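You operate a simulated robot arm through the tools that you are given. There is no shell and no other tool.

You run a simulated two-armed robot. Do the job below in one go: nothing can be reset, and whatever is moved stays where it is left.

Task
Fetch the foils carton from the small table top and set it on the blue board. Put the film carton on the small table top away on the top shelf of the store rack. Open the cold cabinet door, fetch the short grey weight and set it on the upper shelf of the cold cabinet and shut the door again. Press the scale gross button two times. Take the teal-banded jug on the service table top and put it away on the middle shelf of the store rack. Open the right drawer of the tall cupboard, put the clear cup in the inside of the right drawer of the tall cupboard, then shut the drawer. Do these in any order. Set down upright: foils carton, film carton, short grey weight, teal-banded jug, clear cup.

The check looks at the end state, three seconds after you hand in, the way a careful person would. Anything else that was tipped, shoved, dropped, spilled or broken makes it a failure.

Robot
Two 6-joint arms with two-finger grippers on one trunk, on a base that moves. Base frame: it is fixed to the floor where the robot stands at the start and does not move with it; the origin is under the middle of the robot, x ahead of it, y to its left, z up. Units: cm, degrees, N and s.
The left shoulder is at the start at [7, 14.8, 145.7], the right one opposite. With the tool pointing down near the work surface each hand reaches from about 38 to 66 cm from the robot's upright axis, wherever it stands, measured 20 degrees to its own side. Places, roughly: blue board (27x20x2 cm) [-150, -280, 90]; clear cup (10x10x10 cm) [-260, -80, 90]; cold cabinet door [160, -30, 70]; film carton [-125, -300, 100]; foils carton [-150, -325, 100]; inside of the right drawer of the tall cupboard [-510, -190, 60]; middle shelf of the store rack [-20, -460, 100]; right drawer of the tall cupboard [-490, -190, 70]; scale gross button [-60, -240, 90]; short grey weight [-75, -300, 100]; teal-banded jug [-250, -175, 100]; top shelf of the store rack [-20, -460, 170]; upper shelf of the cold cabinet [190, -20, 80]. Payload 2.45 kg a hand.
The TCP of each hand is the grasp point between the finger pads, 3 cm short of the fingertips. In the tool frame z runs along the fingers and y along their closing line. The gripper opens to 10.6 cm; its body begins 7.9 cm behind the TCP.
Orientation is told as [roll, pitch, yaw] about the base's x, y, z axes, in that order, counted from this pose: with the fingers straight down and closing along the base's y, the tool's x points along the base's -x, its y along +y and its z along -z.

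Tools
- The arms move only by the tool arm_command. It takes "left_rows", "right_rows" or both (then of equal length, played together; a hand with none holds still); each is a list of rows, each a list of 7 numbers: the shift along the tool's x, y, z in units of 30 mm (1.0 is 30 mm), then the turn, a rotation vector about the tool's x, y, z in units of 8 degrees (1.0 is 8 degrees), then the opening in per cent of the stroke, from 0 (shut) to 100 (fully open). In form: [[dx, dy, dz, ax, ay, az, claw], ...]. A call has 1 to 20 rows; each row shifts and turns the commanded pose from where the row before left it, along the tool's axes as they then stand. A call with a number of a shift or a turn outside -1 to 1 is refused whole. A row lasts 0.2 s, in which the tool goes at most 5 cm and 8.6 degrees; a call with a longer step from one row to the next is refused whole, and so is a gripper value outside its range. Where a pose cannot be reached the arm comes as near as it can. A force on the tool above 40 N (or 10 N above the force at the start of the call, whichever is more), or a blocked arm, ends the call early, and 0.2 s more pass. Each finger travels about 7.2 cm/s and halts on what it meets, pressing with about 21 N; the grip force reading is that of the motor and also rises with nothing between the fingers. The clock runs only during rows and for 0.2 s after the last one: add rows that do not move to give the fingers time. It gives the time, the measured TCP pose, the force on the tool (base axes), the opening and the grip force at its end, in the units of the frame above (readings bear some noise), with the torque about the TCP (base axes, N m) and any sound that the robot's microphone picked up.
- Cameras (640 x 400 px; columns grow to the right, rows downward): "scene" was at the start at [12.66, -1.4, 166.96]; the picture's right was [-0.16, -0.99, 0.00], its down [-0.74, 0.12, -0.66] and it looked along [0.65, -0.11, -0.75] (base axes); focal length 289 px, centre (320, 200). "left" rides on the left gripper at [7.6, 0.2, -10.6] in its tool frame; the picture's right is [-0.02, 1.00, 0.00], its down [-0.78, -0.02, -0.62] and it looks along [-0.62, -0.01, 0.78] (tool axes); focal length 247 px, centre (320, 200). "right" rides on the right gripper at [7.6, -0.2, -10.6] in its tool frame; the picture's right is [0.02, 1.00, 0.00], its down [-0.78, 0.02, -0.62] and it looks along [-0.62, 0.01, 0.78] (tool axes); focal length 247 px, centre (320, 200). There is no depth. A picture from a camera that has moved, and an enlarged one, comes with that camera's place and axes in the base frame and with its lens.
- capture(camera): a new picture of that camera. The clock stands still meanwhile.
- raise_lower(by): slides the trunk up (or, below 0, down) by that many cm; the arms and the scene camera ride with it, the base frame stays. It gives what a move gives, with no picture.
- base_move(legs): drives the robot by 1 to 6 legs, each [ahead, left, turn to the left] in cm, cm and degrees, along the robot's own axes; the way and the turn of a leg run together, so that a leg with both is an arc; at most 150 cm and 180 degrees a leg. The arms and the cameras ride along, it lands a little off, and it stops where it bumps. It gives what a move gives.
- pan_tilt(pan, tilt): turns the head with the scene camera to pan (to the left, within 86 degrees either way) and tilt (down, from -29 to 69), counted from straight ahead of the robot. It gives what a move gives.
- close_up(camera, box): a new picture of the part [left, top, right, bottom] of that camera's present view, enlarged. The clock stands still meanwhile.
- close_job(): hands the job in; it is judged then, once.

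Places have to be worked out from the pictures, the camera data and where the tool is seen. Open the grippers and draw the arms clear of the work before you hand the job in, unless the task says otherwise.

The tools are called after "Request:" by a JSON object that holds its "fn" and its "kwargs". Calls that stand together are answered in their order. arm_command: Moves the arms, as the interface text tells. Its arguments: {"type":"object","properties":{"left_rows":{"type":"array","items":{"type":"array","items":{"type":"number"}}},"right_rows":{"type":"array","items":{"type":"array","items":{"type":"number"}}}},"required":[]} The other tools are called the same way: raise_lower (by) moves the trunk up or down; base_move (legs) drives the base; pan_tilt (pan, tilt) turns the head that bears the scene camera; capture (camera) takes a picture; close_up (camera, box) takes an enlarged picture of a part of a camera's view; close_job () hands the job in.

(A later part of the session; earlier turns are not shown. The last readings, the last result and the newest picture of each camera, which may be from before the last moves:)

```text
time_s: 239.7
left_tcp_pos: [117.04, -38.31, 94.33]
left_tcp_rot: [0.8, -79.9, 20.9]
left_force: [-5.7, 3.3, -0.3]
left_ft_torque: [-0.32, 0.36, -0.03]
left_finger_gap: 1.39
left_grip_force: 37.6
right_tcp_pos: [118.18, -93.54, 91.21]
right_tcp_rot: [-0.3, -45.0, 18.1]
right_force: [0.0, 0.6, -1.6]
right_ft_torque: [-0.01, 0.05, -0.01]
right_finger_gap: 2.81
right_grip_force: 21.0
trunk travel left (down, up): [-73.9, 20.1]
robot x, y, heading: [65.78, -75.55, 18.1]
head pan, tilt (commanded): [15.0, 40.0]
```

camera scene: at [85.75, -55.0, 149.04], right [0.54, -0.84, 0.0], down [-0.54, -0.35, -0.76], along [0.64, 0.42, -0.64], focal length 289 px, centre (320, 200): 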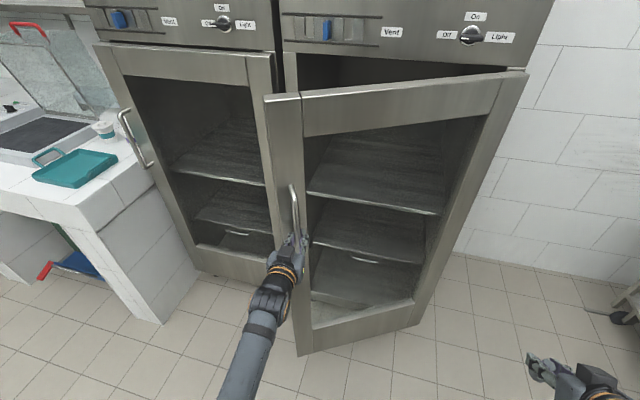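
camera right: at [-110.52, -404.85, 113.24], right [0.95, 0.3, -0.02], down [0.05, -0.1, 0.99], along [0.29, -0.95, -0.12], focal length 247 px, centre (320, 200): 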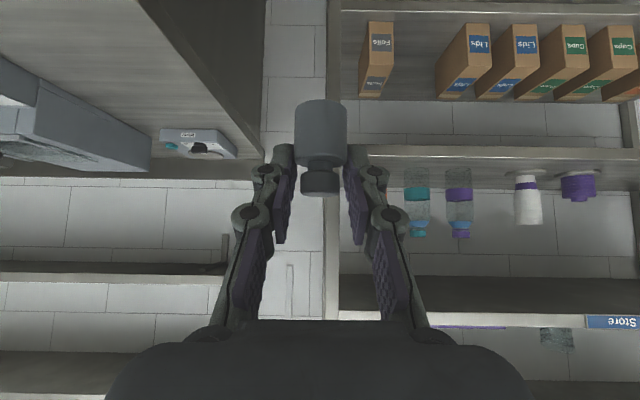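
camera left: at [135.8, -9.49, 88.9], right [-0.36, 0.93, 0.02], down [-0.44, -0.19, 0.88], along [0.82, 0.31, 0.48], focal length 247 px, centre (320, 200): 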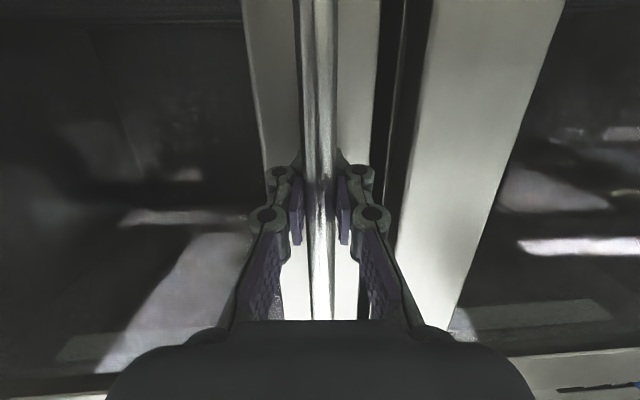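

Forces stay low. I continue to ≈80°.

Request:
{"fn": "base_move", "kwargs": {"legs": [[-4.5, -8.0, 0], [-3.1, -8.6, 0]]}}

Request:
{"fn": "arm_command", "kwargs": {"left_rows": [[0, 0, 0, 0, 0, 0, 0]]}}

Request:
{"fn": "capture", "kwargs": {"camera": "scene"}}

```text
time_s: 241.5
left_tcp_pos: [114.99, -56.47, 94.56]
left_tcp_rot: [0.4, -80.1, 21.1]
left_force: [-13.0, -0.3, -1.1]
left_ft_torque: [-0.09, -0.81, -0.03]
left_finger_gap: 1.37
left_grip_force: 37.9
right_tcp_pos: [115.86, -111.69, 91.26]
right_tcp_rot: [-0.4, -45.1, 18.1]
right_force: [0.1, -0.5, -1.6]
right_ft_torque: [0.0, 0.02, 0.01]
right_finger_gap: 2.81
right_grip_force: 21.2
trunk travel left (down, up): [-73.9, 20.1]
robot x, y, heading: [63.99, -93.93, 18.3]
head pan, tilt (commanded): [15.0, 40.0]
```

```text
time_s: 241.9
left_tcp_pos: [114.81, -56.32, 94.43]
left_tcp_rot: [0.4, -80.0, 21.2]
left_force: [-8.2, 1.2, 2.5]
left_ft_torque: [-0.23, 0.51, -0.07]
left_finger_gap: 1.35
left_grip_force: 37.3
right_tcp_pos: [115.92, -111.66, 91.17]
right_tcp_rot: [-0.5, -45.1, 18.3]
right_force: [0.3, 0.7, -0.4]
right_ft_torque: [-0.03, -0.01, -0.02]
right_finger_gap: 2.81
right_grip_force: 20.6
trunk travel left (down, up): [-73.9, 20.1]
robot x, y, heading: [63.84, -93.83, 18.2]
head pan, tilt (commanded): [15.0, 40.0]
```

```text
taken
camera scene: at [75.43, -87.66, 149.1], right [0.54, -0.84, 0.0], down [-0.54, -0.35, -0.77], along [0.64, 0.42, -0.64], focal length 289 px, centre (320, 200)
```

scene: 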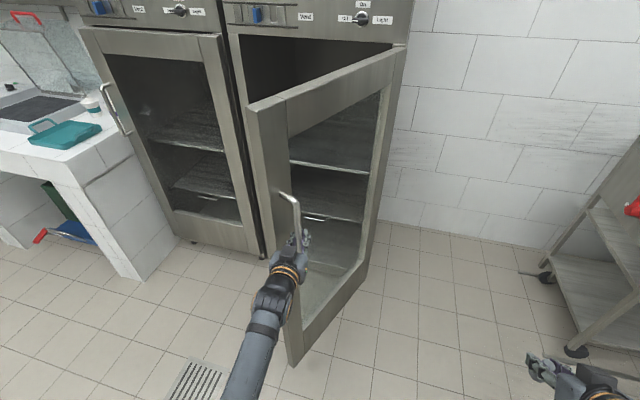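

The door is at ≈70°. I continue to ≈100°.

Request:
{"fn": "base_move", "kwargs": {"legs": [[-1.5, -9.0, 0], [0, -9.2, 0]]}}

Request:
{"fn": "arm_command", "kwargs": {"left_rows": [[0, 0, 0, 0, 0, 0, 0]]}}

Request:
{"fn": "capture", "kwargs": {"camera": "scene"}}

```text
time_s: 243.7
left_tcp_pos: [119.09, -74.26, 94.68]
left_tcp_rot: [0.5, -80.1, 21.1]
left_force: [-14.9, -5.1, -3.4]
left_ft_torque: [-0.05, -0.73, 0.03]
left_finger_gap: 1.35
left_grip_force: 37.1
right_tcp_pos: [120.05, -129.4, 91.29]
right_tcp_rot: [-0.3, -45.2, 18.1]
right_force: [-0.9, -0.4, -0.5]
right_ft_torque: [-0.03, -0.01, 0.04]
right_finger_gap: 2.82
right_grip_force: 21.1
trunk travel left (down, up): [-73.9, 20.1]
robot x, y, heading: [68.2, -111.81, 18.0]
head pan, tilt (commanded): [15.0, 40.0]
```

```text
time_s: 244.1
left_tcp_pos: [119.02, -74.0, 94.51]
left_tcp_rot: [0.1, -80.1, 21.3]
left_force: [-9.5, -3.6, 3.8]
left_ft_torque: [-0.18, 0.54, -0.12]
left_finger_gap: 1.32
left_grip_force: 37.0
right_tcp_pos: [120.04, -129.41, 91.25]
right_tcp_rot: [-0.3, -45.1, 18.2]
right_force: [0.3, -0.1, -0.6]
right_ft_torque: [-0.03, 0.04, -0.02]
right_finger_gap: 2.83
right_grip_force: 20.8
trunk travel left (down, up): [-73.9, 20.1]
robot x, y, heading: [68.11, -111.47, 17.9]
head pan, tilt (commanded): [15.0, 40.0]
```

```text
taken
camera scene: at [79.5, -105.42, 149.11], right [0.54, -0.84, 0.0], down [-0.54, -0.35, -0.77], along [0.64, 0.42, -0.64], focal length 289 px, centre (320, 200)
```

scene: 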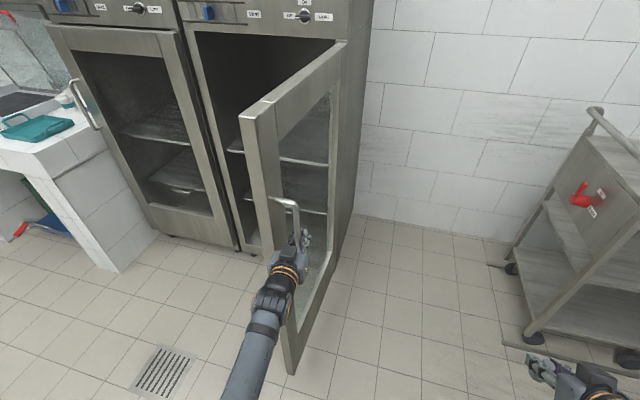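

The door stands at ≈90°. One more leg to ≈100° gives more room.

Request:
{"fn": "base_move", "kwargs": {"legs": [[1.7, -9.0, 0]]}}

Request:
{"fn": "arm_command", "kwargs": {"left_rows": [[0, 0, 0, 0, 0, 0, 0]]}}

```text
time_s: 245.2
left_tcp_pos: [123.36, -82.28, 94.56]
left_tcp_rot: [0.6, -80.2, 21.0]
left_force: [-17.2, -9.6, -2.8]
left_ft_torque: [0.12, -0.32, 0.08]
left_finger_gap: 1.33
left_grip_force: 37.1
right_tcp_pos: [124.41, -137.49, 91.35]
right_tcp_rot: [-0.4, -45.1, 18.2]
right_force: [-0.3, 0.0, -0.9]
right_ft_torque: [0.0, -0.01, 0.04]
right_finger_gap: 2.85
right_grip_force: 21.0
trunk travel left (down, up): [-73.9, 20.1]
robot x, y, heading: [72.82, -119.47, 17.8]
head pan, tilt (commanded): [15.0, 40.0]
```

```text
time_s: 245.6
left_tcp_pos: [123.32, -82.11, 94.54]
left_tcp_rot: [0.6, -80.4, 21.2]
left_force: [-11.3, -7.2, 4.6]
left_ft_torque: [-0.23, 0.63, -0.06]
left_finger_gap: 1.3
left_grip_force: 37.4
right_tcp_pos: [124.43, -137.47, 91.36]
right_tcp_rot: [-0.3, -45.1, 18.3]
right_force: [0.6, 0.4, -0.8]
right_ft_torque: [0.03, -0.01, 0.0]
right_finger_gap: 2.82
right_grip_force: 21.0
trunk travel left (down, up): [-73.9, 20.1]
robot x, y, heading: [72.6, -119.99, 18.0]
head pan, tilt (commanded): [15.0, 40.0]
```

Door is at ≈100°. I open the gripper just enough (≈4 cm), draw the hand straight back off the bar, and look.

Request:
{"fn": "arm_command", "kwargs": {"left_rows": [[0, 0, 0, 0, 0, 0, 38], [0, 0, 0, 0, 0, 0, 38], [0, 0, 0, 0, 0, 0, 38], [0, 0, -0.8, 0, 0, 0, 38], [0, 0, -0.8, 0, 0, 0, 38], [0, 0, -0.8, 0, 0, 0, 38]]}}

Request:
{"fn": "capture", "kwargs": {"camera": "scene"}}

```text
time_s: 247.0
left_tcp_pos: [117.24, -84.48, 96.05]
left_tcp_rot: [5.9, -80.7, 15.3]
left_force: [-0.4, -0.2, -0.6]
left_ft_torque: [-0.03, 0.05, -0.01]
left_finger_gap: 4.05
left_grip_force: 0.1
right_tcp_pos: [124.59, -137.48, 91.35]
right_tcp_rot: [-0.3, -45.2, 18.0]
right_force: [-0.7, -0.2, -0.7]
right_ft_torque: [-0.01, 0.0, 0.02]
right_finger_gap: 2.86
right_grip_force: 20.8
trunk travel left (down, up): [-73.9, 20.1]
robot x, y, heading: [72.61, -119.7, 18.0]
head pan, tilt (commanded): [15.0, 40.0]
```

```text
taken
camera scene: at [84.23, -113.62, 149.07], right [0.55, -0.84, 0.0], down [-0.54, -0.35, -0.77], along [0.64, 0.42, -0.64], focal length 289 px, centre (320, 200)
```

scene: 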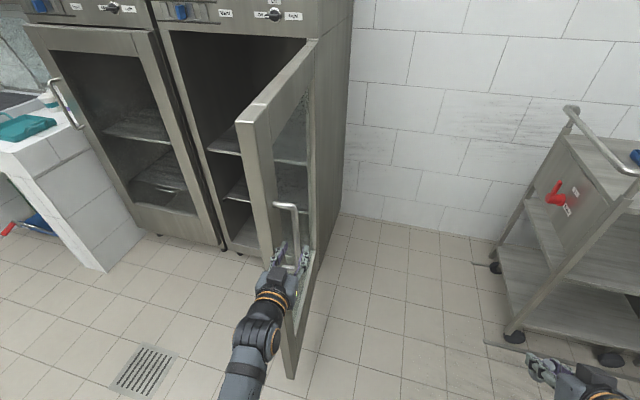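

The hand is off the bar and the door stays open. I back off 30 cm and strafe left 85 cm to come around the door to the open cabinet.

Request:
{"fn": "base_move", "kwargs": {"legs": [[-30, 0, 0], [0, 85, 0]]}}

Request:
{"fn": "pan_tilt", "kwargs": {"pan": -15, "tilt": 30}}

Request:
{"fn": "capture", "kwargs": {"camera": "scene"}}

```text
time_s: 253.2
left_tcp_pos: [61.67, -12.54, 95.61]
left_tcp_rot: [5.7, -80.1, 15.8]
left_force: [0.6, -0.3, -0.4]
left_ft_torque: [-0.01, 0.01, 0.01]
left_finger_gap: 4.01
left_grip_force: 0.1
right_tcp_pos: [69.59, -65.28, 91.18]
right_tcp_rot: [-0.5, -44.9, 18.4]
right_force: [0.5, 0.8, -1.4]
right_ft_torque: [0.03, 0.02, 0.05]
right_finger_gap: 2.83
right_grip_force: 21.1
trunk travel left (down, up): [-73.9, 20.1]
robot x, y, heading: [17.24, -47.61, 18.0]
head pan, tilt (commanded): [15.0, 40.0]
```

```text
time_s: 254.2
left_tcp_pos: [61.6, -12.53, 95.58]
left_tcp_rot: [6.3, -80.1, 15.3]
left_force: [0.6, 0.6, 0.4]
left_ft_torque: [-0.01, -0.02, 0.0]
left_finger_gap: 4.03
left_grip_force: 0.1
right_tcp_pos: [69.66, -65.33, 91.17]
right_tcp_rot: [-0.3, -44.9, 18.3]
right_force: [0.8, -0.1, -2.4]
right_ft_torque: [0.0, -0.03, -0.02]
right_finger_gap: 2.84
right_grip_force: 21.3
trunk travel left (down, up): [-73.9, 20.1]
robot x, y, heading: [17.17, -47.85, 18.2]
head pan, tilt (commanded): [-15.0, 30.0]
```

```text
taken
camera scene: at [31.04, -45.81, 150.6], right [0.06, -1.0, 0.0], down [-0.5, -0.03, -0.87], along [0.86, 0.05, -0.5], focal length 289 px, centre (320, 200)
```

scene: 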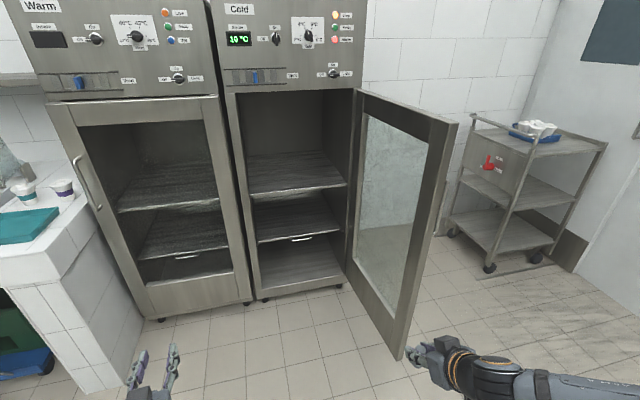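

Upper shelf front edge computes to z≈77, opening from R≈−51 to −2 cm of the hinge. I retract the left hand and extend the right hand (weight) forward before driving in.

Request:
{"fn": "arm_command", "kwargs": {"left_rows": [[0.06, 0, -0.3, 0, 0.5, 0, 40], [0.08, 0, -0.3, 0, 0.5, 0, 40], [0.1, 0, -0.3, 0, 0.5, 0, 40], [0.12, 0, -0.3, 0, 0.5, 0, 40], [0.13, 0, -0.3, 0, 0, 0, 40], [0.13, 0, -0.3, 0, 0, 0, 40], [0.13, 0, -0.3, 0, 0, 0, 40], [0.13, 0, -0.3, 0, 0, 0, 40], [0, 0, 0, 0, 0, 0, 40], [0, 0, 0, 0, 0, 0, 40]], "right_rows": [[-0.695, 0.167, 0.695, 0, 0, 0, 0], [-0.695, 0.167, 0.695, 0, 0, 0, 0], [-0.695, 0.167, 0.695, 0, 0, 0, 0], [-0.695, 0.167, 0.695, 0, 0, 0, 0], [-0.695, 0.167, 0.695, 0, 0, 0, 0], [-0.695, 0.167, 0.695, 0, 0, 0, 0], [-0.695, 0.167, 0.695, 0, 0, 0, 0], [-0.695, 0.167, 0.695, 0, 0, 0, 0], [-0.695, 0.167, 0.695, 0, 0, 0, 0], [-0.695, 0.167, 0.695, 0, 0, 0, 0]]}}

Request:
{"fn": "capture", "kwargs": {"camera": "right"}}

```text
time_s: 255.4
left_tcp_pos: [57.5, -12.37, 96.13]
left_tcp_rot: [20.7, -64.0, -0.6]
left_force: [-0.3, 0.2, 0.0]
left_ft_torque: [0.0, -0.01, 0.02]
left_finger_gap: 4.26
left_grip_force: 0.0
right_tcp_pos: [82.36, -58.52, 91.16]
right_tcp_rot: [-0.4, -44.9, 18.5]
right_force: [0.5, 0.3, -0.7]
right_ft_torque: [0.0, 0.02, -0.01]
right_finger_gap: 2.83
right_grip_force: 20.5
trunk travel left (down, up): [-73.9, 20.1]
robot x, y, heading: [17.21, -47.86, 18.4]
head pan, tilt (commanded): [-15.0, 30.0]
stopped in row 6 (left hand): the arm was blocked; the commanded pose is now the measured one
```

```text
taken
camera right: at [70.23, -62.66, 93.23], right [-0.33, 0.94, -0.02], down [0.1, 0.06, 0.99], along [0.94, 0.32, -0.12], focal length 247 px, centre (320, 200)
```

right: 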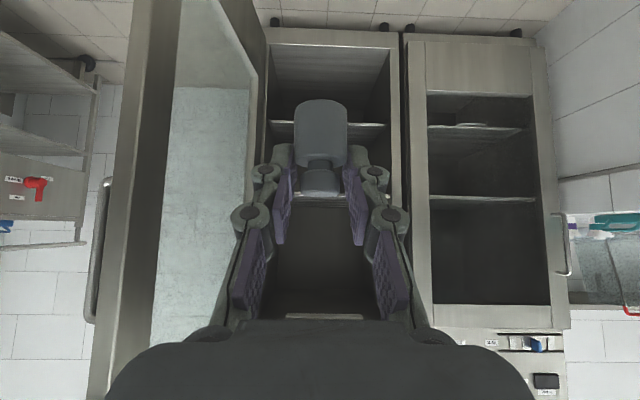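

The left arm stopped at a joint limit (still well clear). The right hand extended partly; I extend it the remaining 15 cm.

Request:
{"fn": "arm_command", "kwargs": {"right_rows": [[-0.7, 0.16, 0.7, 0, 0, 0, 0], [-0.7, 0.16, 0.7, 0, 0, 0, 0], [-0.7, 0.16, 0.7, 0, 0, 0, 0], [-0.7, 0.16, 0.7, 0, 0, 0, 0], [-0.7, 0.16, 0.7, 0, 0, 0, 0]]}}

Request:
{"fn": "capture", "kwargs": {"camera": "scene"}}

```text
time_s: 256.6
left_tcp_pos: [57.35, -12.52, 96.17]
left_tcp_rot: [20.7, -64.0, -0.5]
left_force: [0.8, 1.0, -0.3]
left_ft_torque: [-0.02, -0.01, -0.02]
left_finger_gap: 4.26
left_grip_force: 0.1
right_tcp_pos: [95.78, -51.5, 91.14]
right_tcp_rot: [-0.3, -45.0, 18.4]
right_force: [-0.1, 0.4, -0.6]
right_ft_torque: [0.02, -0.03, 0.01]
right_finger_gap: 2.83
right_grip_force: 20.7
trunk travel left (down, up): [-73.9, 20.1]
robot x, y, heading: [17.25, -47.81, 18.1]
head pan, tilt (commanded): [-15.0, 30.0]
```

```text
taken
camera scene: at [31.15, -45.71, 150.59], right [0.06, -1.0, 0.0], down [-0.5, -0.03, -0.87], along [0.86, 0.05, -0.5], focal length 289 px, centre (320, 200)
```

scene: 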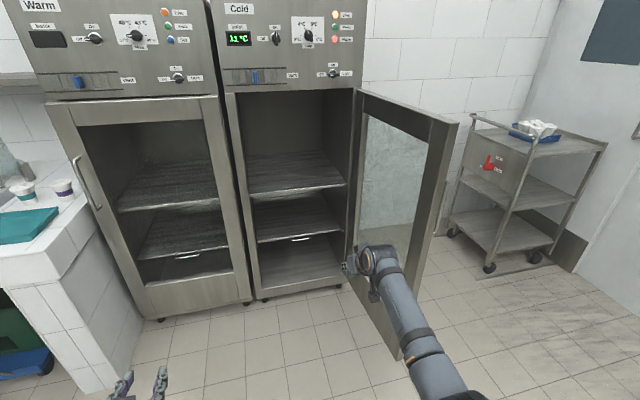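

The weight is lined up with the opening. I drive 65 cm forward, then check with cameras before going in.

Request:
{"fn": "base_move", "kwargs": {"legs": [[65, 0, 0]]}}

Request:
{"fn": "capture", "kwargs": {"camera": "right"}}

Request:
{"fn": "capture", "kwargs": {"camera": "scene"}}

```text
time_s: 260.2
left_tcp_pos: [119.72, 7.99, 96.24]
left_tcp_rot: [20.5, -64.0, -0.8]
left_force: [-0.3, 0.0, -0.1]
left_ft_torque: [-0.02, 0.04, -0.02]
left_finger_gap: 4.22
left_grip_force: 0.0
right_tcp_pos: [157.92, -31.16, 91.34]
right_tcp_rot: [-0.4, -45.0, 18.4]
right_force: [0.5, 0.4, -1.0]
right_ft_torque: [-0.02, -0.02, 0.0]
right_finger_gap: 2.81
right_grip_force: 20.5
trunk travel left (down, up): [-73.9, 20.1]
robot x, y, heading: [79.58, -27.03, 18.1]
head pan, tilt (commanded): [-15.0, 30.0]
```

```text
taken
camera right: at [145.76, -35.33, 93.31], right [-0.33, 0.95, -0.02], down [0.1, 0.06, 0.99], along [0.94, 0.32, -0.11], focal length 247 px, centre (320, 200)
```

right: 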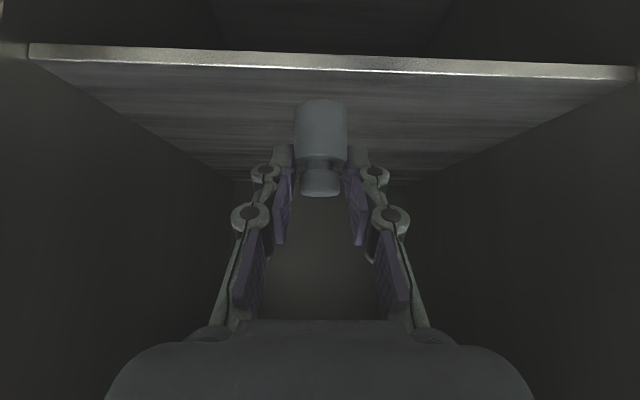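

```text
taken
camera scene: at [93.28, -25.29, 150.6], right [0.06, -1.0, 0.0], down [-0.5, -0.03, -0.87], along [0.86, 0.05, -0.5], focal length 289 px, centre (320, 200)
```

scene: 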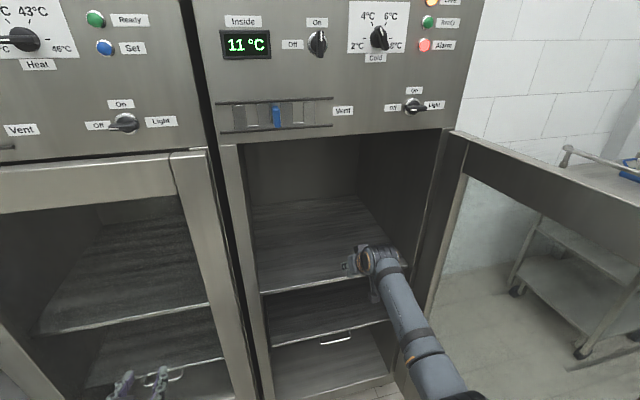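

The shelf's front edge is ≈8.5 cm behind the door plane at z≈75.5; the weight is centred in the opening. I drive in another 18 cm.

Request:
{"fn": "base_move", "kwargs": {"legs": [[18, 0, 0]]}}

Request:
{"fn": "capture", "kwargs": {"camera": "right"}}

Request:
{"fn": "close_up", "kwargs": {"camera": "scene", "box": [200, 200, 480, 400]}}

```text
time_s: 261.7
left_tcp_pos: [136.54, 13.51, 96.29]
left_tcp_rot: [20.7, -64.0, -0.8]
left_force: [-0.2, -0.3, 0.8]
left_ft_torque: [-0.01, 0.02, 0.02]
left_finger_gap: 4.26
left_grip_force: 0.1
right_tcp_pos: [174.81, -25.56, 91.25]
right_tcp_rot: [-0.3, -45.1, 18.4]
right_force: [-0.6, 0.7, -0.6]
right_ft_torque: [0.0, 0.0, 0.0]
right_finger_gap: 2.87
right_grip_force: 21.1
trunk travel left (down, up): [-73.9, 20.1]
robot x, y, heading: [96.73, -21.62, 18.0]
head pan, tilt (commanded): [-15.0, 30.0]
```

```text
taken
camera right: at [162.73, -29.71, 93.34], right [-0.33, 0.94, -0.02], down [0.1, 0.06, 0.99], along [0.94, 0.32, -0.11], focal length 247 px, centre (320, 200)
```

right: 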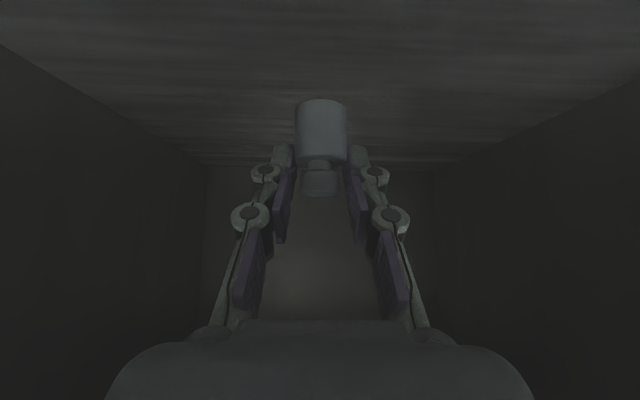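

```text
2.00 times, centred on (340, 300) of scene
camera zoom: at [110.22, -19.69, 150.61], right [0.06, -1.0, 0.0], down [-0.5, -0.03, -0.87], along [0.86, 0.05, -0.5], focal length 577 px, centre (280, 0)
```

zoom: 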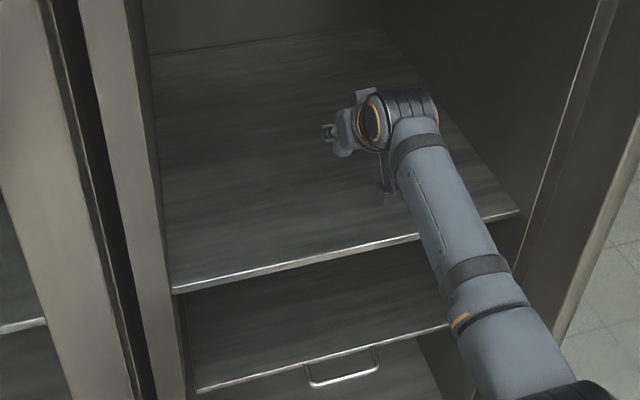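

The weight hovers over the shelf, ~8 cm inside its edge. I lower the trunk 7 cm, then feel for the shelf.

Request:
{"fn": "raise_lower", "kwargs": {"by": -7}}

Request:
{"fn": "capture", "kwargs": {"camera": "right"}}

Request:
{"fn": "close_up", "kwargs": {"camera": "scene", "box": [260, 190, 440, 320]}}

```text
time_s: 262.8
left_tcp_pos: [136.54, 13.57, 89.23]
left_tcp_rot: [20.7, -64.0, -0.9]
left_force: [1.1, -0.3, -0.8]
left_ft_torque: [0.04, -0.01, -0.03]
left_finger_gap: 4.22
left_grip_force: 0.0
right_tcp_pos: [174.86, -25.53, 84.57]
right_tcp_rot: [-0.4, -45.2, 18.4]
right_force: [0.1, -0.1, 8.0]
right_ft_torque: [0.01, 0.04, 0.05]
right_finger_gap: 2.82
right_grip_force: 20.5
trunk travel left (down, up): [-66.9, 27.1]
robot x, y, heading: [96.35, -21.5, 18.2]
head pan, tilt (commanded): [-15.0, 30.0]
```

```text
taken
camera right: at [162.74, -29.69, 86.52], right [-0.33, 0.94, -0.02], down [0.1, 0.05, 0.99], along [0.94, 0.32, -0.11], focal length 247 px, centre (320, 200)
```

right: 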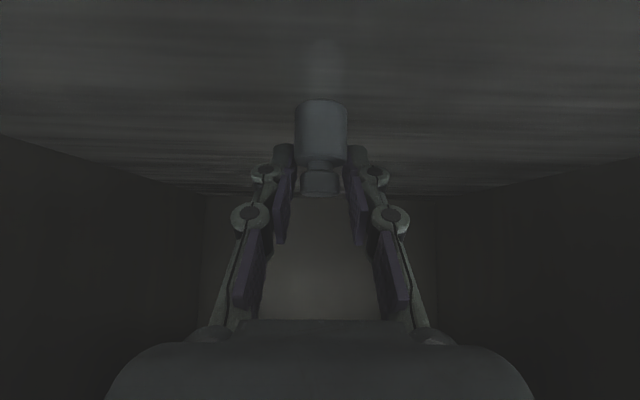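

```text
3.08 times, centred on (350, 255) of scene
camera zoom: at [110.13, -19.67, 143.64], right [0.06, -1.0, 0.0], down [-0.5, -0.03, -0.87], along [0.87, 0.05, -0.5], focal length 888 px, centre (228, 31)
```

zoom: 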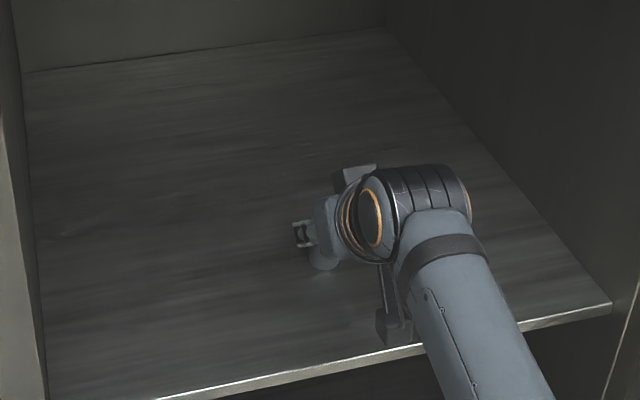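

There's an 8 N upward contact: the weight is on the shelf. I open the right gripper moderately to release it.

Request:
{"fn": "arm_command", "kwargs": {"right_rows": [[0, 0, 0, 0, 0, 0, 0], [0, 0, 0, 0, 0, 0, 35], [0, 0, 0, 0, 0, 0, 50], [0, 0, 0, 0, 0, 0, 60], [0, 0, 0, 0, 0, 0, 60]]}}

Request:
{"fn": "capture", "kwargs": {"camera": "right"}}

```text
time_s: 264.0
left_tcp_pos: [136.72, 13.59, 89.26]
left_tcp_rot: [20.8, -64.1, -0.9]
left_force: [0.0, 0.5, 0.0]
left_ft_torque: [0.0, 0.0, 0.0]
left_finger_gap: 4.21
left_grip_force: 0.2
right_tcp_pos: [174.91, -25.45, 84.19]
right_tcp_rot: [-0.3, -45.0, 18.5]
right_force: [-0.9, -0.7, -0.6]
right_ft_torque: [-0.02, 0.01, 0.02]
right_finger_gap: 6.37
right_grip_force: 0.0
trunk travel left (down, up): [-66.9, 27.1]
robot x, y, heading: [96.28, -21.94, 18.2]
head pan, tilt (commanded): [-15.0, 30.0]
```

```text
taken
camera right: at [162.75, -29.7, 86.31], right [-0.33, 0.94, -0.02], down [0.1, 0.06, 0.99], along [0.94, 0.32, -0.11], focal length 247 px, centre (320, 200)
```

right: 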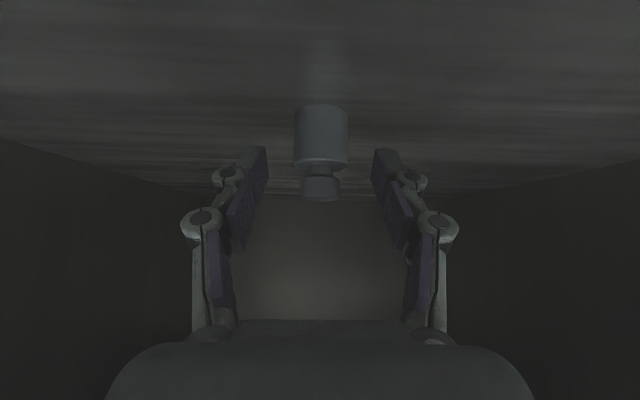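

The weight stands upright, free of the fingers. I withdraw along the fingers' direction (back and up) 9 cm, then drive back out.

Request:
{"fn": "arm_command", "kwargs": {"right_rows": [[0, 0, -0.8, 0, 0, 0, 60], [0, 0, -0.8, 0, 0, 0, 60], [0, 0, -0.8, 0, 0, 0, 60], [0, 0, -0.8, 0, 0, 0, 60], [0, 0, 0, 0, 0, 0, 60]]}}

Request:
{"fn": "capture", "kwargs": {"camera": "right"}}

```text
time_s: 265.2
left_tcp_pos: [136.62, 13.67, 89.12]
left_tcp_rot: [20.7, -63.9, -0.7]
left_force: [-0.2, 0.0, -0.2]
left_ft_torque: [0.02, 0.0, -0.02]
left_finger_gap: 4.25
left_grip_force: 0.1
right_tcp_pos: [168.56, -27.64, 91.01]
right_tcp_rot: [-0.3, -45.0, 18.5]
right_force: [0.5, 0.2, 0.1]
right_ft_torque: [0.0, -0.02, 0.01]
right_finger_gap: 6.34
right_grip_force: 0.1
trunk travel left (down, up): [-66.9, 27.1]
robot x, y, heading: [96.36, -21.69, 18.3]
head pan, tilt (commanded): [-15.0, 30.0]
```

```text
taken
camera right: at [156.33, -31.77, 93.06], right [-0.33, 0.94, -0.02], down [0.1, 0.06, 0.99], along [0.94, 0.32, -0.12], focal length 247 px, centre (320, 200)
```

right: 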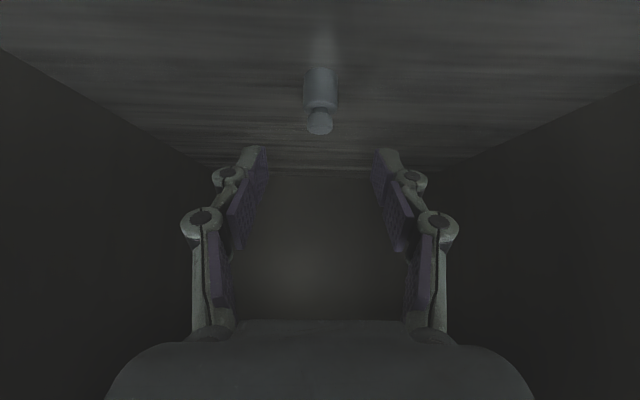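

The weight stands on the upper shelf. I back the robot out 85 cm and look at the state.

Request:
{"fn": "base_move", "kwargs": {"legs": [[-85, 0, 0]]}}

Request:
{"fn": "capture", "kwargs": {"camera": "scene"}}

Request:
{"fn": "close_up", "kwargs": {"camera": "scene", "box": [210, 90, 370, 300]}}

```text
time_s: 269.6
left_tcp_pos: [56.81, -12.65, 89.1]
left_tcp_rot: [20.7, -64.0, -0.9]
left_force: [0.1, 0.3, -1.0]
left_ft_torque: [-0.02, 0.02, -0.01]
left_finger_gap: 4.22
left_grip_force: 0.0
right_tcp_pos: [88.84, -53.93, 90.98]
right_tcp_rot: [-0.3, -44.9, 18.4]
right_force: [-0.1, -0.2, -0.6]
right_ft_torque: [-0.03, 0.02, -0.01]
right_finger_gap: 6.34
right_grip_force: 0.1
trunk travel left (down, up): [-66.9, 27.1]
robot x, y, heading: [16.79, -47.69, 18.3]
head pan, tilt (commanded): [-15.0, 30.0]
```

```text
taken
camera scene: at [30.58, -45.94, 143.6], right [0.06, -1.0, 0.0], down [-0.5, -0.03, -0.87], along [0.86, 0.05, -0.5], focal length 289 px, centre (320, 200)
```

scene: 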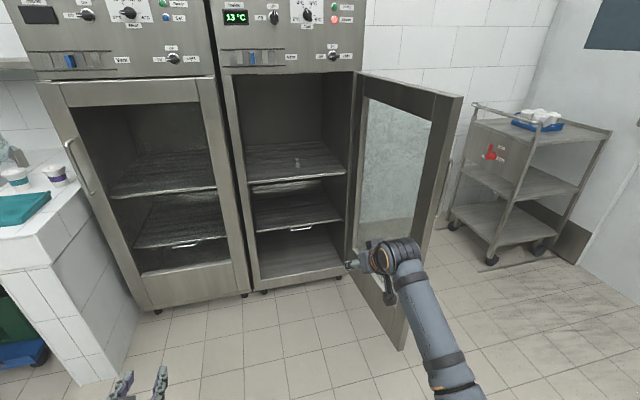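

```text
1.90 times, centred on (290, 195) of scene
camera zoom: at [30.58, -45.94, 143.6], right [0.06, -1.0, 0.0], down [-0.5, -0.03, -0.87], along [0.86, 0.05, -0.5], focal length 550 px, centre (377, 210)
```

zoom: 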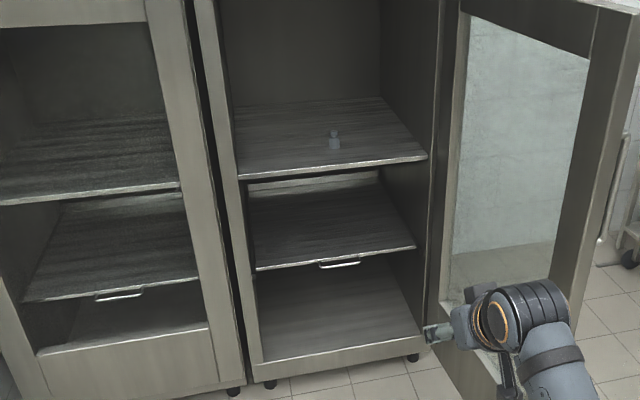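

The short weight stands on the upper shelf. To close the door from its outer side I raise the trunk 7 cm, straighten the left hand into a forward-pointing closed fist, and retract the right hand.

Request:
{"fn": "raise_lower", "kwargs": {"by": 7}}

Request:
{"fn": "arm_command", "kwargs": {"left_rows": [[-0.25, 0, 0.5, 0, 0, -0.4, 20], [-0.25, 0, 0.5, 0, 0, -0.4, 0], [-0.25, 0, 0.5, 0, 0, -0.42, 0], [-0.25, 0, 0.5, 0, -0.6, 0, 0], [-0.2, 0, 0.5, 0, -0.6, 0, 0], [0, 0, 0, 0, -0.58, 0, 0], [0, 0, 0, 0, 0, 0, 0]], "right_rows": [[0.6, 0, -0.6, 0, 0, 0, 60], [0.6, 0, -0.6, 0, 0, 0, 40], [0.6, 0, -0.6, 0, 0, 0, 20], [0.6, 0, -0.6, 0, 0, 0, 0], [0.6, 0, -0.6, 0, 0, 0, 0], [0.6, 0, -0.6, 0, 0, 0, 0], [0.4, 0, -0.4, 0, 0, 0, 0]]}}

```text
time_s: 270.7
left_tcp_pos: [56.99, -12.57, 96.15]
left_tcp_rot: [20.8, -63.9, -0.8]
left_force: [-0.3, -0.6, -0.4]
left_ft_torque: [-0.04, -0.01, 0.0]
left_finger_gap: 4.19
left_grip_force: 0.0
right_tcp_pos: [88.73, -53.84, 97.97]
right_tcp_rot: [-0.3, -45.0, 18.4]
right_force: [0.0, 0.7, 0.3]
right_ft_torque: [0.01, 0.01, -0.02]
right_finger_gap: 6.37
right_grip_force: 0.0
trunk travel left (down, up): [-73.9, 20.1]
robot x, y, heading: [16.79, -47.47, 18.2]
head pan, tilt (commanded): [-15.0, 30.0]
```

```text
time_s: 272.3
left_tcp_pos: [64.68, -9.79, 96.59]
left_tcp_rot: [0.4, -80.2, 21.6]
left_force: [-1.0, 0.5, -0.3]
left_ft_torque: [0.03, 0.04, -0.01]
left_finger_gap: 0.0
left_grip_force: 20.9
right_tcp_pos: [72.45, -59.13, 98.04]
right_tcp_rot: [-0.2, -45.0, 18.3]
right_force: [0.5, 0.0, 0.1]
right_ft_torque: [0.0, 0.0, 0.01]
right_finger_gap: 0.01
right_grip_force: 20.3
trunk travel left (down, up): [-73.9, 20.1]
robot x, y, heading: [17.09, -47.73, 18.1]
head pan, tilt (commanded): [-15.0, 30.0]
```

The left fist points forward at z≈96.6. I strafe right 97 cm to the door's outer side and look.

Request:
{"fn": "base_move", "kwargs": {"legs": [[0, -97, 0]]}}

Request:
{"fn": "pan_tilt", "kwargs": {"pan": 15, "tilt": 40}}

Request:
{"fn": "capture", "kwargs": {"camera": "scene"}}

```text
time_s: 277.4
left_tcp_pos: [95.05, -101.92, 96.65]
left_tcp_rot: [0.3, -80.1, 21.6]
left_force: [0.1, -0.7, -0.6]
left_ft_torque: [0.01, -0.02, 0.03]
left_finger_gap: 0.0
left_grip_force: 21.1
right_tcp_pos: [102.87, -151.4, 98.0]
right_tcp_rot: [-0.3, -45.1, 18.2]
right_force: [0.3, -0.4, -0.2]
right_ft_torque: [0.01, 0.01, 0.01]
right_finger_gap: 0.0
right_grip_force: 20.9
trunk travel left (down, up): [-73.9, 20.1]
robot x, y, heading: [46.77, -139.74, 18.1]
head pan, tilt (commanded): [-15.0, 30.0]
```

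```text
time_s: 278.3
left_tcp_pos: [95.04, -101.94, 96.47]
left_tcp_rot: [0.2, -80.0, 21.6]
left_force: [0.0, -0.9, 0.2]
left_ft_torque: [0.01, -0.02, 0.01]
left_finger_gap: 0.0
left_grip_force: 21.1
right_tcp_pos: [102.78, -151.3, 98.03]
right_tcp_rot: [-0.2, -44.9, 18.3]
right_force: [0.6, 0.4, 0.2]
right_ft_torque: [0.04, 0.01, 0.01]
right_finger_gap: 0.03
right_grip_force: 21.1
trunk travel left (down, up): [-73.9, 20.1]
robot x, y, heading: [47.27, -140.11, 18.1]
head pan, tilt (commanded): [15.0, 40.0]
```

```text
taken
camera scene: at [58.89, -133.91, 149.07], right [0.55, -0.84, 0.0], down [-0.54, -0.35, -0.77], along [0.64, 0.42, -0.64], focal length 289 px, centre (320, 200)
```

scene: 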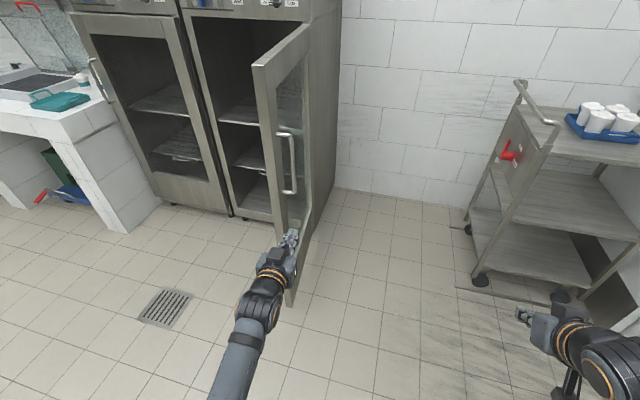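

The handle bar and open door are ahead-left of the fist. I drive forward 44 cm, with the fist passing ≈4 cm to the right of the bar.

Request:
{"fn": "base_move", "kwargs": {"legs": [[44, 0, 0]]}}

Request:
{"fn": "capture", "kwargs": {"camera": "scene"}}

Request:
{"fn": "capture", "kwargs": {"camera": "left"}}

```text
time_s: 281.0
left_tcp_pos: [137.21, -88.49, 96.61]
left_tcp_rot: [0.3, -80.0, 21.4]
left_force: [0.4, -0.6, 0.7]
left_ft_torque: [0.01, -0.01, 0.0]
left_finger_gap: 0.0
left_grip_force: 20.8
right_tcp_pos: [144.71, -137.85, 98.07]
right_tcp_rot: [-0.4, -45.0, 18.1]
right_force: [-0.4, 0.1, 0.3]
right_ft_torque: [0.01, -0.02, 0.01]
right_finger_gap: 0.0
right_grip_force: 21.1
trunk travel left (down, up): [-73.9, 20.1]
robot x, y, heading: [89.1, -126.13, 18.0]
head pan, tilt (commanded): [15.0, 40.0]
```

```text
taken
camera scene: at [100.85, -120.32, 149.07], right [0.54, -0.84, 0.0], down [-0.54, -0.35, -0.77], along [0.64, 0.42, -0.64], focal length 289 px, centre (320, 200)
```

scene: 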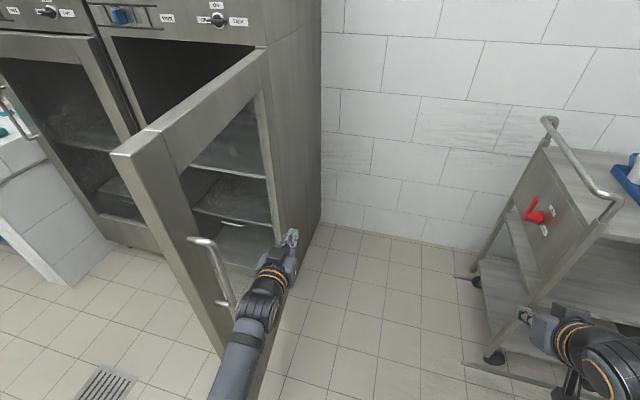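

```text
taken
camera left: at [126.11, -92.66, 90.98], right [-0.37, 0.93, 0.02], down [-0.44, -0.19, 0.88], along [0.82, 0.31, 0.48], focal length 247 px, centre (320, 200)
```

left: 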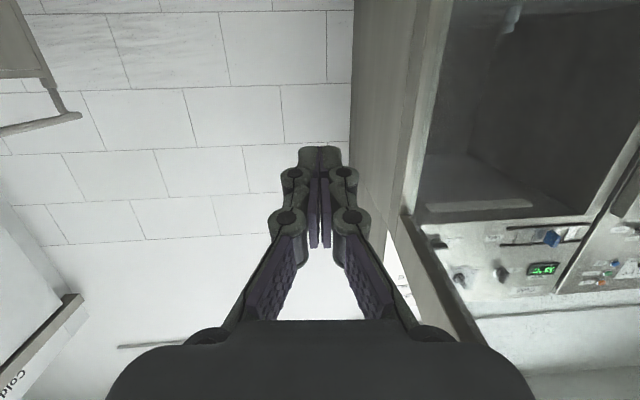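

The fist is right of the bar. I strafe left 24 cm so that the hand's side pushes the bar and the door begins to close.

Request:
{"fn": "base_move", "kwargs": {"legs": [[0, 12, 0], [0, 12, 0]]}}

Request:
{"fn": "capture", "kwargs": {"camera": "scene"}}

```text
time_s: 283.1
left_tcp_pos: [129.78, -65.77, 96.6]
left_tcp_rot: [0.4, -79.9, 21.4]
left_force: [0.2, -0.2, -0.2]
left_ft_torque: [-0.04, 0.01, -0.01]
left_finger_gap: 0.0
left_grip_force: 21.2
right_tcp_pos: [137.37, -115.25, 97.94]
right_tcp_rot: [-0.3, -45.1, 18.2]
right_force: [0.1, 0.5, 0.7]
right_ft_torque: [-0.04, 0.0, 0.02]
right_finger_gap: 0.0
right_grip_force: 21.2
trunk travel left (down, up): [-73.9, 20.1]
robot x, y, heading: [81.73, -103.83, 18.0]
head pan, tilt (commanded): [15.0, 40.0]
```

```text
taken
camera scene: at [93.58, -97.71, 149.07], right [0.54, -0.84, 0.0], down [-0.54, -0.35, -0.77], along [0.64, 0.42, -0.64], focal length 289 px, centre (320, 200)
```

scene: 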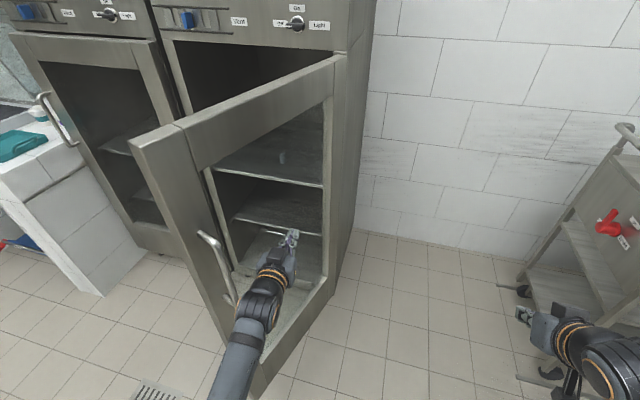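

The door follows nicely (≈78°). I strafe left another 20 cm.

Request:
{"fn": "base_move", "kwargs": {"legs": [[0, 10, 0], [0, 10, 0]]}}

Request:
{"fn": "capture", "kwargs": {"camera": "scene"}}

```text
time_s: 284.1
left_tcp_pos: [128.13, -59.79, 96.61]
left_tcp_rot: [-3.0, -80.2, 24.5]
left_force: [0.0, 0.6, 0.1]
left_ft_torque: [0.03, -0.04, -0.02]
left_finger_gap: 0.01
left_grip_force: 20.8
right_tcp_pos: [135.4, -109.31, 97.96]
right_tcp_rot: [-0.6, -44.9, 18.1]
right_force: [0.0, 0.9, -0.3]
right_ft_torque: [-0.06, 0.04, -0.06]
right_finger_gap: 0.0
right_grip_force: 20.7
trunk travel left (down, up): [-73.9, 20.1]
robot x, y, heading: [79.86, -97.66, 17.7]
head pan, tilt (commanded): [15.0, 40.0]
stopped in leg 1: the force on the tool passed its limit at 55 N (the readings are from after the stop); the commanded pose is now the measured one
```

```text
taken
camera scene: at [91.64, -91.33, 149.05], right [0.54, -0.84, 0.0], down [-0.54, -0.35, -0.76], along [0.64, 0.41, -0.64], focal length 289 px, centre (320, 200)
```

scene: 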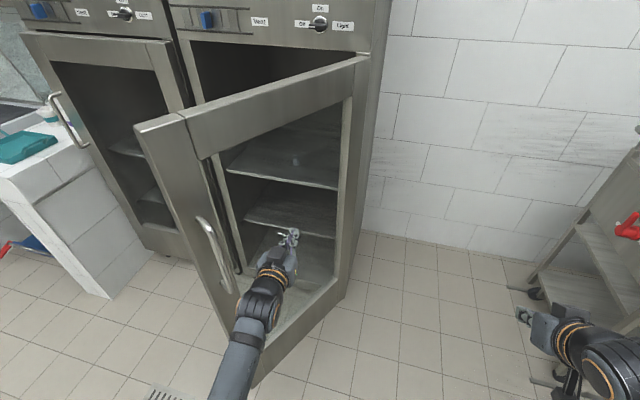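

The bar caught on the gripper body's edge (door ≈72°). I'll follow the door's arc instead: forward and left together.

Request:
{"fn": "base_move", "kwargs": {"legs": [[3, 7, 0]]}}

Request:
{"fn": "capture", "kwargs": {"camera": "scene"}}

```text
time_s: 285.2
left_tcp_pos: [128.89, -52.53, 96.71]
left_tcp_rot: [-2.0, -80.3, 23.5]
left_force: [0.6, 0.5, 0.6]
left_ft_torque: [0.01, 0.0, -0.03]
left_finger_gap: 0.03
left_grip_force: 20.9
right_tcp_pos: [136.18, -102.16, 98.01]
right_tcp_rot: [-0.4, -44.9, 18.0]
right_force: [0.1, -0.5, 0.8]
right_ft_torque: [0.0, -0.01, -0.01]
right_finger_gap: 0.0
right_grip_force: 21.0
trunk travel left (down, up): [-73.9, 20.1]
robot x, y, heading: [80.95, -90.22, 17.9]
head pan, tilt (commanded): [15.0, 40.0]
```

```text
taken
camera scene: at [92.4, -84.33, 149.07], right [0.54, -0.84, 0.0], down [-0.54, -0.35, -0.77], along [0.64, 0.41, -0.64], focal length 289 px, centre (320, 200)
```

scene: 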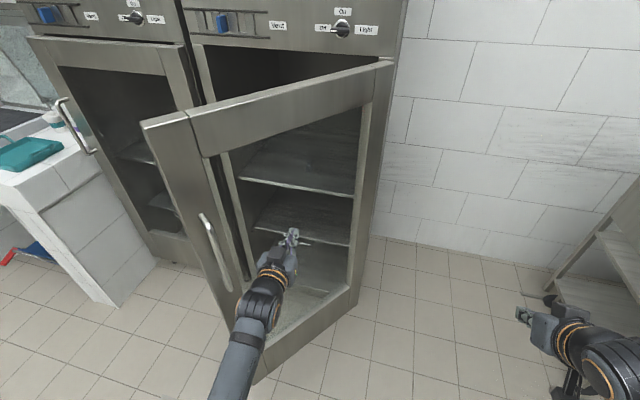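

The door is at ≈64°. Now I back off 14 cm, raise the trunk 20 cm so the fist is above the handle, and then push on the door's edge stile instead.

Request:
{"fn": "base_move", "kwargs": {"legs": [[-14, 0, 0]]}}

Request:
{"fn": "raise_lower", "kwargs": {"by": 20}}

Request:
{"fn": "capture", "kwargs": {"camera": "scene"}}

```text
time_s: 286.5
left_tcp_pos: [115.56, -56.91, 96.75]
left_tcp_rot: [-2.1, -80.2, 23.5]
left_force: [1.9, -0.3, 0.8]
left_ft_torque: [-0.03, 0.0, -0.02]
left_finger_gap: 0.0
left_grip_force: 20.9
right_tcp_pos: [122.83, -106.42, 97.9]
right_tcp_rot: [-0.5, -44.8, 17.8]
right_force: [-0.2, 0.4, -0.3]
right_ft_torque: [0.0, 0.0, -0.03]
right_finger_gap: 0.01
right_grip_force: 20.5
trunk travel left (down, up): [-73.9, 20.1]
robot x, y, heading: [67.1, -94.77, 17.9]
head pan, tilt (commanded): [15.0, 40.0]
```

```text
time_s: 288.7
left_tcp_pos: [115.5, -56.99, 116.78]
left_tcp_rot: [-2.2, -80.2, 23.5]
left_force: [0.3, -0.2, 0.4]
left_ft_torque: [-0.01, 0.06, 0.02]
left_finger_gap: 0.0
left_grip_force: 21.3
right_tcp_pos: [122.72, -106.47, 117.89]
right_tcp_rot: [-0.4, -45.0, 17.9]
right_force: [0.0, 0.5, -0.6]
right_ft_torque: [0.0, 0.0, 0.01]
right_finger_gap: 0.0
right_grip_force: 20.3
trunk travel left (down, up): [-93.9, 0.1]
robot x, y, heading: [66.84, -94.45, 17.9]
head pan, tilt (commanded): [15.0, 40.0]
```

```text
taken
camera scene: at [78.97, -88.61, 169.06], right [0.54, -0.84, 0.0], down [-0.54, -0.35, -0.77], along [0.64, 0.41, -0.64], focal length 289 px, centre (320, 200)
```

scene: 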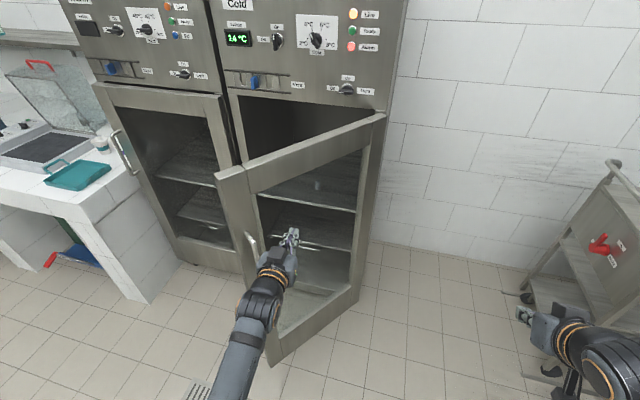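

I push the stile along its arc: forward-left legs to ≈50°.

Request:
{"fn": "base_move", "kwargs": {"legs": [[2, 9, 0], [5.7, 9.9, 0]]}}

Request:
{"fn": "capture", "kwargs": {"camera": "scene"}}

```text
time_s: 290.6
left_tcp_pos: [117.02, -36.97, 116.95]
left_tcp_rot: [-1.8, -80.4, 23.1]
left_force: [-0.1, 1.2, -0.4]
left_ft_torque: [0.04, 0.01, 0.0]
left_finger_gap: 0.0
left_grip_force: 20.9
right_tcp_pos: [124.19, -86.38, 117.89]
right_tcp_rot: [-0.3, -45.0, 17.7]
right_force: [-0.1, -0.2, -0.2]
right_ft_torque: [0.03, 0.05, 0.0]
right_finger_gap: 0.0
right_grip_force: 21.0
trunk travel left (down, up): [-93.9, 0.1]
robot x, y, heading: [68.36, -74.28, 17.6]
head pan, tilt (commanded): [15.0, 40.0]
```

```text
taken
camera scene: at [80.42, -68.62, 169.09], right [0.54, -0.84, 0.0], down [-0.54, -0.35, -0.77], along [0.65, 0.41, -0.64], focal length 289 px, centre (320, 200)
```

scene: 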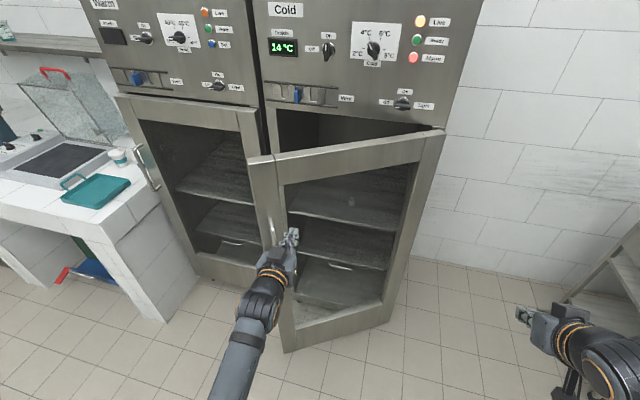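

The door is at ≈40° and moving easily. I keep following: forward-left to ≈20°.

Request:
{"fn": "base_move", "kwargs": {"legs": [[7, 6, 0], [6.5, 6, 0], [8, 4, 0]]}}

Request:
{"fn": "capture", "kwargs": {"camera": "scene"}}

```text
time_s: 293.1
left_tcp_pos: [132.33, -15.48, 116.95]
left_tcp_rot: [-1.6, -80.5, 23.0]
left_force: [0.3, -0.4, 0.1]
left_ft_torque: [0.01, 0.03, 0.01]
left_finger_gap: 0.0
left_grip_force: 20.7
right_tcp_pos: [139.5, -65.13, 118.06]
right_tcp_rot: [-0.3, -45.1, 17.6]
right_force: [0.1, -0.3, 0.3]
right_ft_torque: [-0.01, 0.0, 0.01]
right_finger_gap: 0.0
right_grip_force: 20.8
trunk travel left (down, up): [-93.9, 0.1]
robot x, y, heading: [84.3, -53.14, 17.7]
head pan, tilt (commanded): [15.0, 40.0]
```

```text
taken
camera scene: at [95.56, -47.19, 169.13], right [0.54, -0.84, 0.0], down [-0.54, -0.34, -0.77], along [0.65, 0.41, -0.64], focal length 289 px, centre (320, 200)
```

scene: 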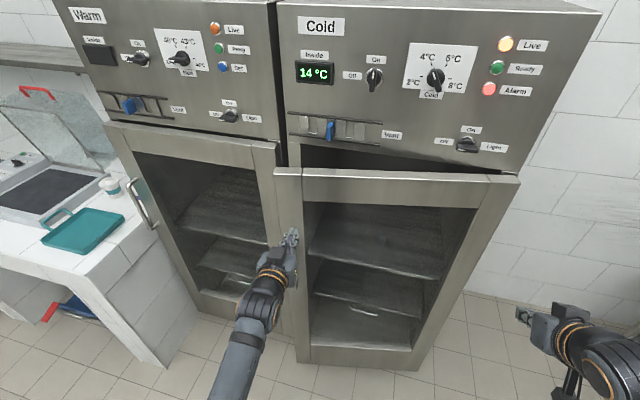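

≈20° left. I push on in smaller steps toward closed.

Request:
{"fn": "base_move", "kwargs": {"legs": [[6, 1.5, 0], [6, 1.2, 0], [3, 0.7, 0]]}}

Request:
{"fn": "capture", "kwargs": {"camera": "scene"}}

```text
time_s: 295.1
left_tcp_pos: [145.4, -7.68, 117.06]
left_tcp_rot: [-2.0, -80.6, 23.4]
left_force: [-0.8, -0.3, 1.2]
left_ft_torque: [0.01, 0.04, 0.01]
left_finger_gap: 0.01
left_grip_force: 20.9
right_tcp_pos: [152.36, -57.16, 118.28]
right_tcp_rot: [-0.3, -45.2, 17.6]
right_force: [-1.8, -0.7, 0.2]
right_ft_torque: [0.04, -0.03, -0.02]
right_finger_gap: 0.04
right_grip_force: 21.0
trunk travel left (down, up): [-93.9, 0.1]
robot x, y, heading: [97.61, -44.96, 17.8]
head pan, tilt (commanded): [15.0, 40.0]
```

```text
taken
camera scene: at [108.43, -39.42, 169.15], right [0.54, -0.84, 0.0], down [-0.54, -0.34, -0.77], along [0.65, 0.41, -0.64], focal length 289 px, centre (320, 200)
```

scene: 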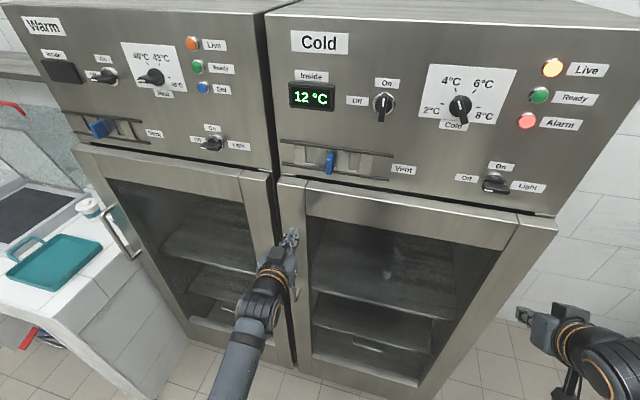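

The door looks almost or fully shut (temperature already falling). I push gently forward with the arm to make sure it's seated.

Request:
{"fn": "arm_command", "kwargs": {"left_rows": [[-0.03, 0, 0.25, 0, 0, 0, 0], [-0.03, 0, 0.25, 0, 0, 0, 0], [-0.03, 0, 0.25, 0, 0, 0, 0], [-0.03, 0, 0.25, 0, 0, 0, 0], [0, 0, 0, 0, 0, 0, 0]]}}

Request:
{"fn": "close_up", "kwargs": {"camera": "scene", "box": [220, 150, 420, 300]}}

```text
time_s: 296.3
left_tcp_pos: [147.94, -6.51, 116.85]
left_tcp_rot: [-2.3, -80.3, 23.5]
left_force: [-26.5, -13.1, -3.4]
left_ft_torque: [0.04, -0.05, -0.29]
left_finger_gap: 0.0
left_grip_force: 20.7
right_tcp_pos: [152.41, -57.15, 118.17]
right_tcp_rot: [-0.4, -45.3, 17.7]
right_force: [0.1, 0.1, -0.9]
right_ft_torque: [-0.02, -0.03, 0.0]
right_finger_gap: 0.0
right_grip_force: 20.7
trunk travel left (down, up): [-93.9, 0.1]
robot x, y, heading: [96.92, -44.67, 17.7]
head pan, tilt (commanded): [15.0, 40.0]
```

```text
2.67 times, centred on (320, 225) of scene
camera zoom: at [108.3, -39.4, 169.15], right [0.54, -0.84, 0.0], down [-0.54, -0.34, -0.77], along [0.65, 0.41, -0.64], focal length 770 px, centre (320, 133)
```

zoom: 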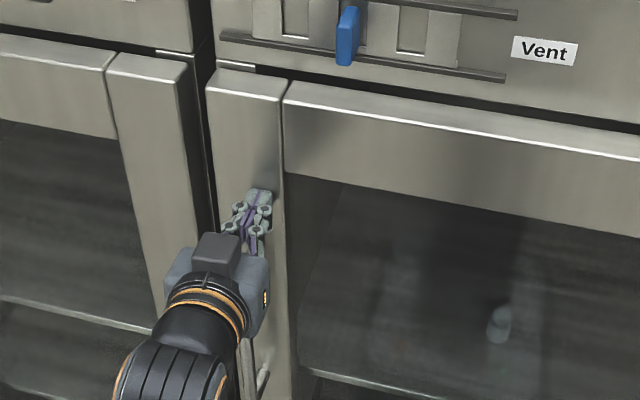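

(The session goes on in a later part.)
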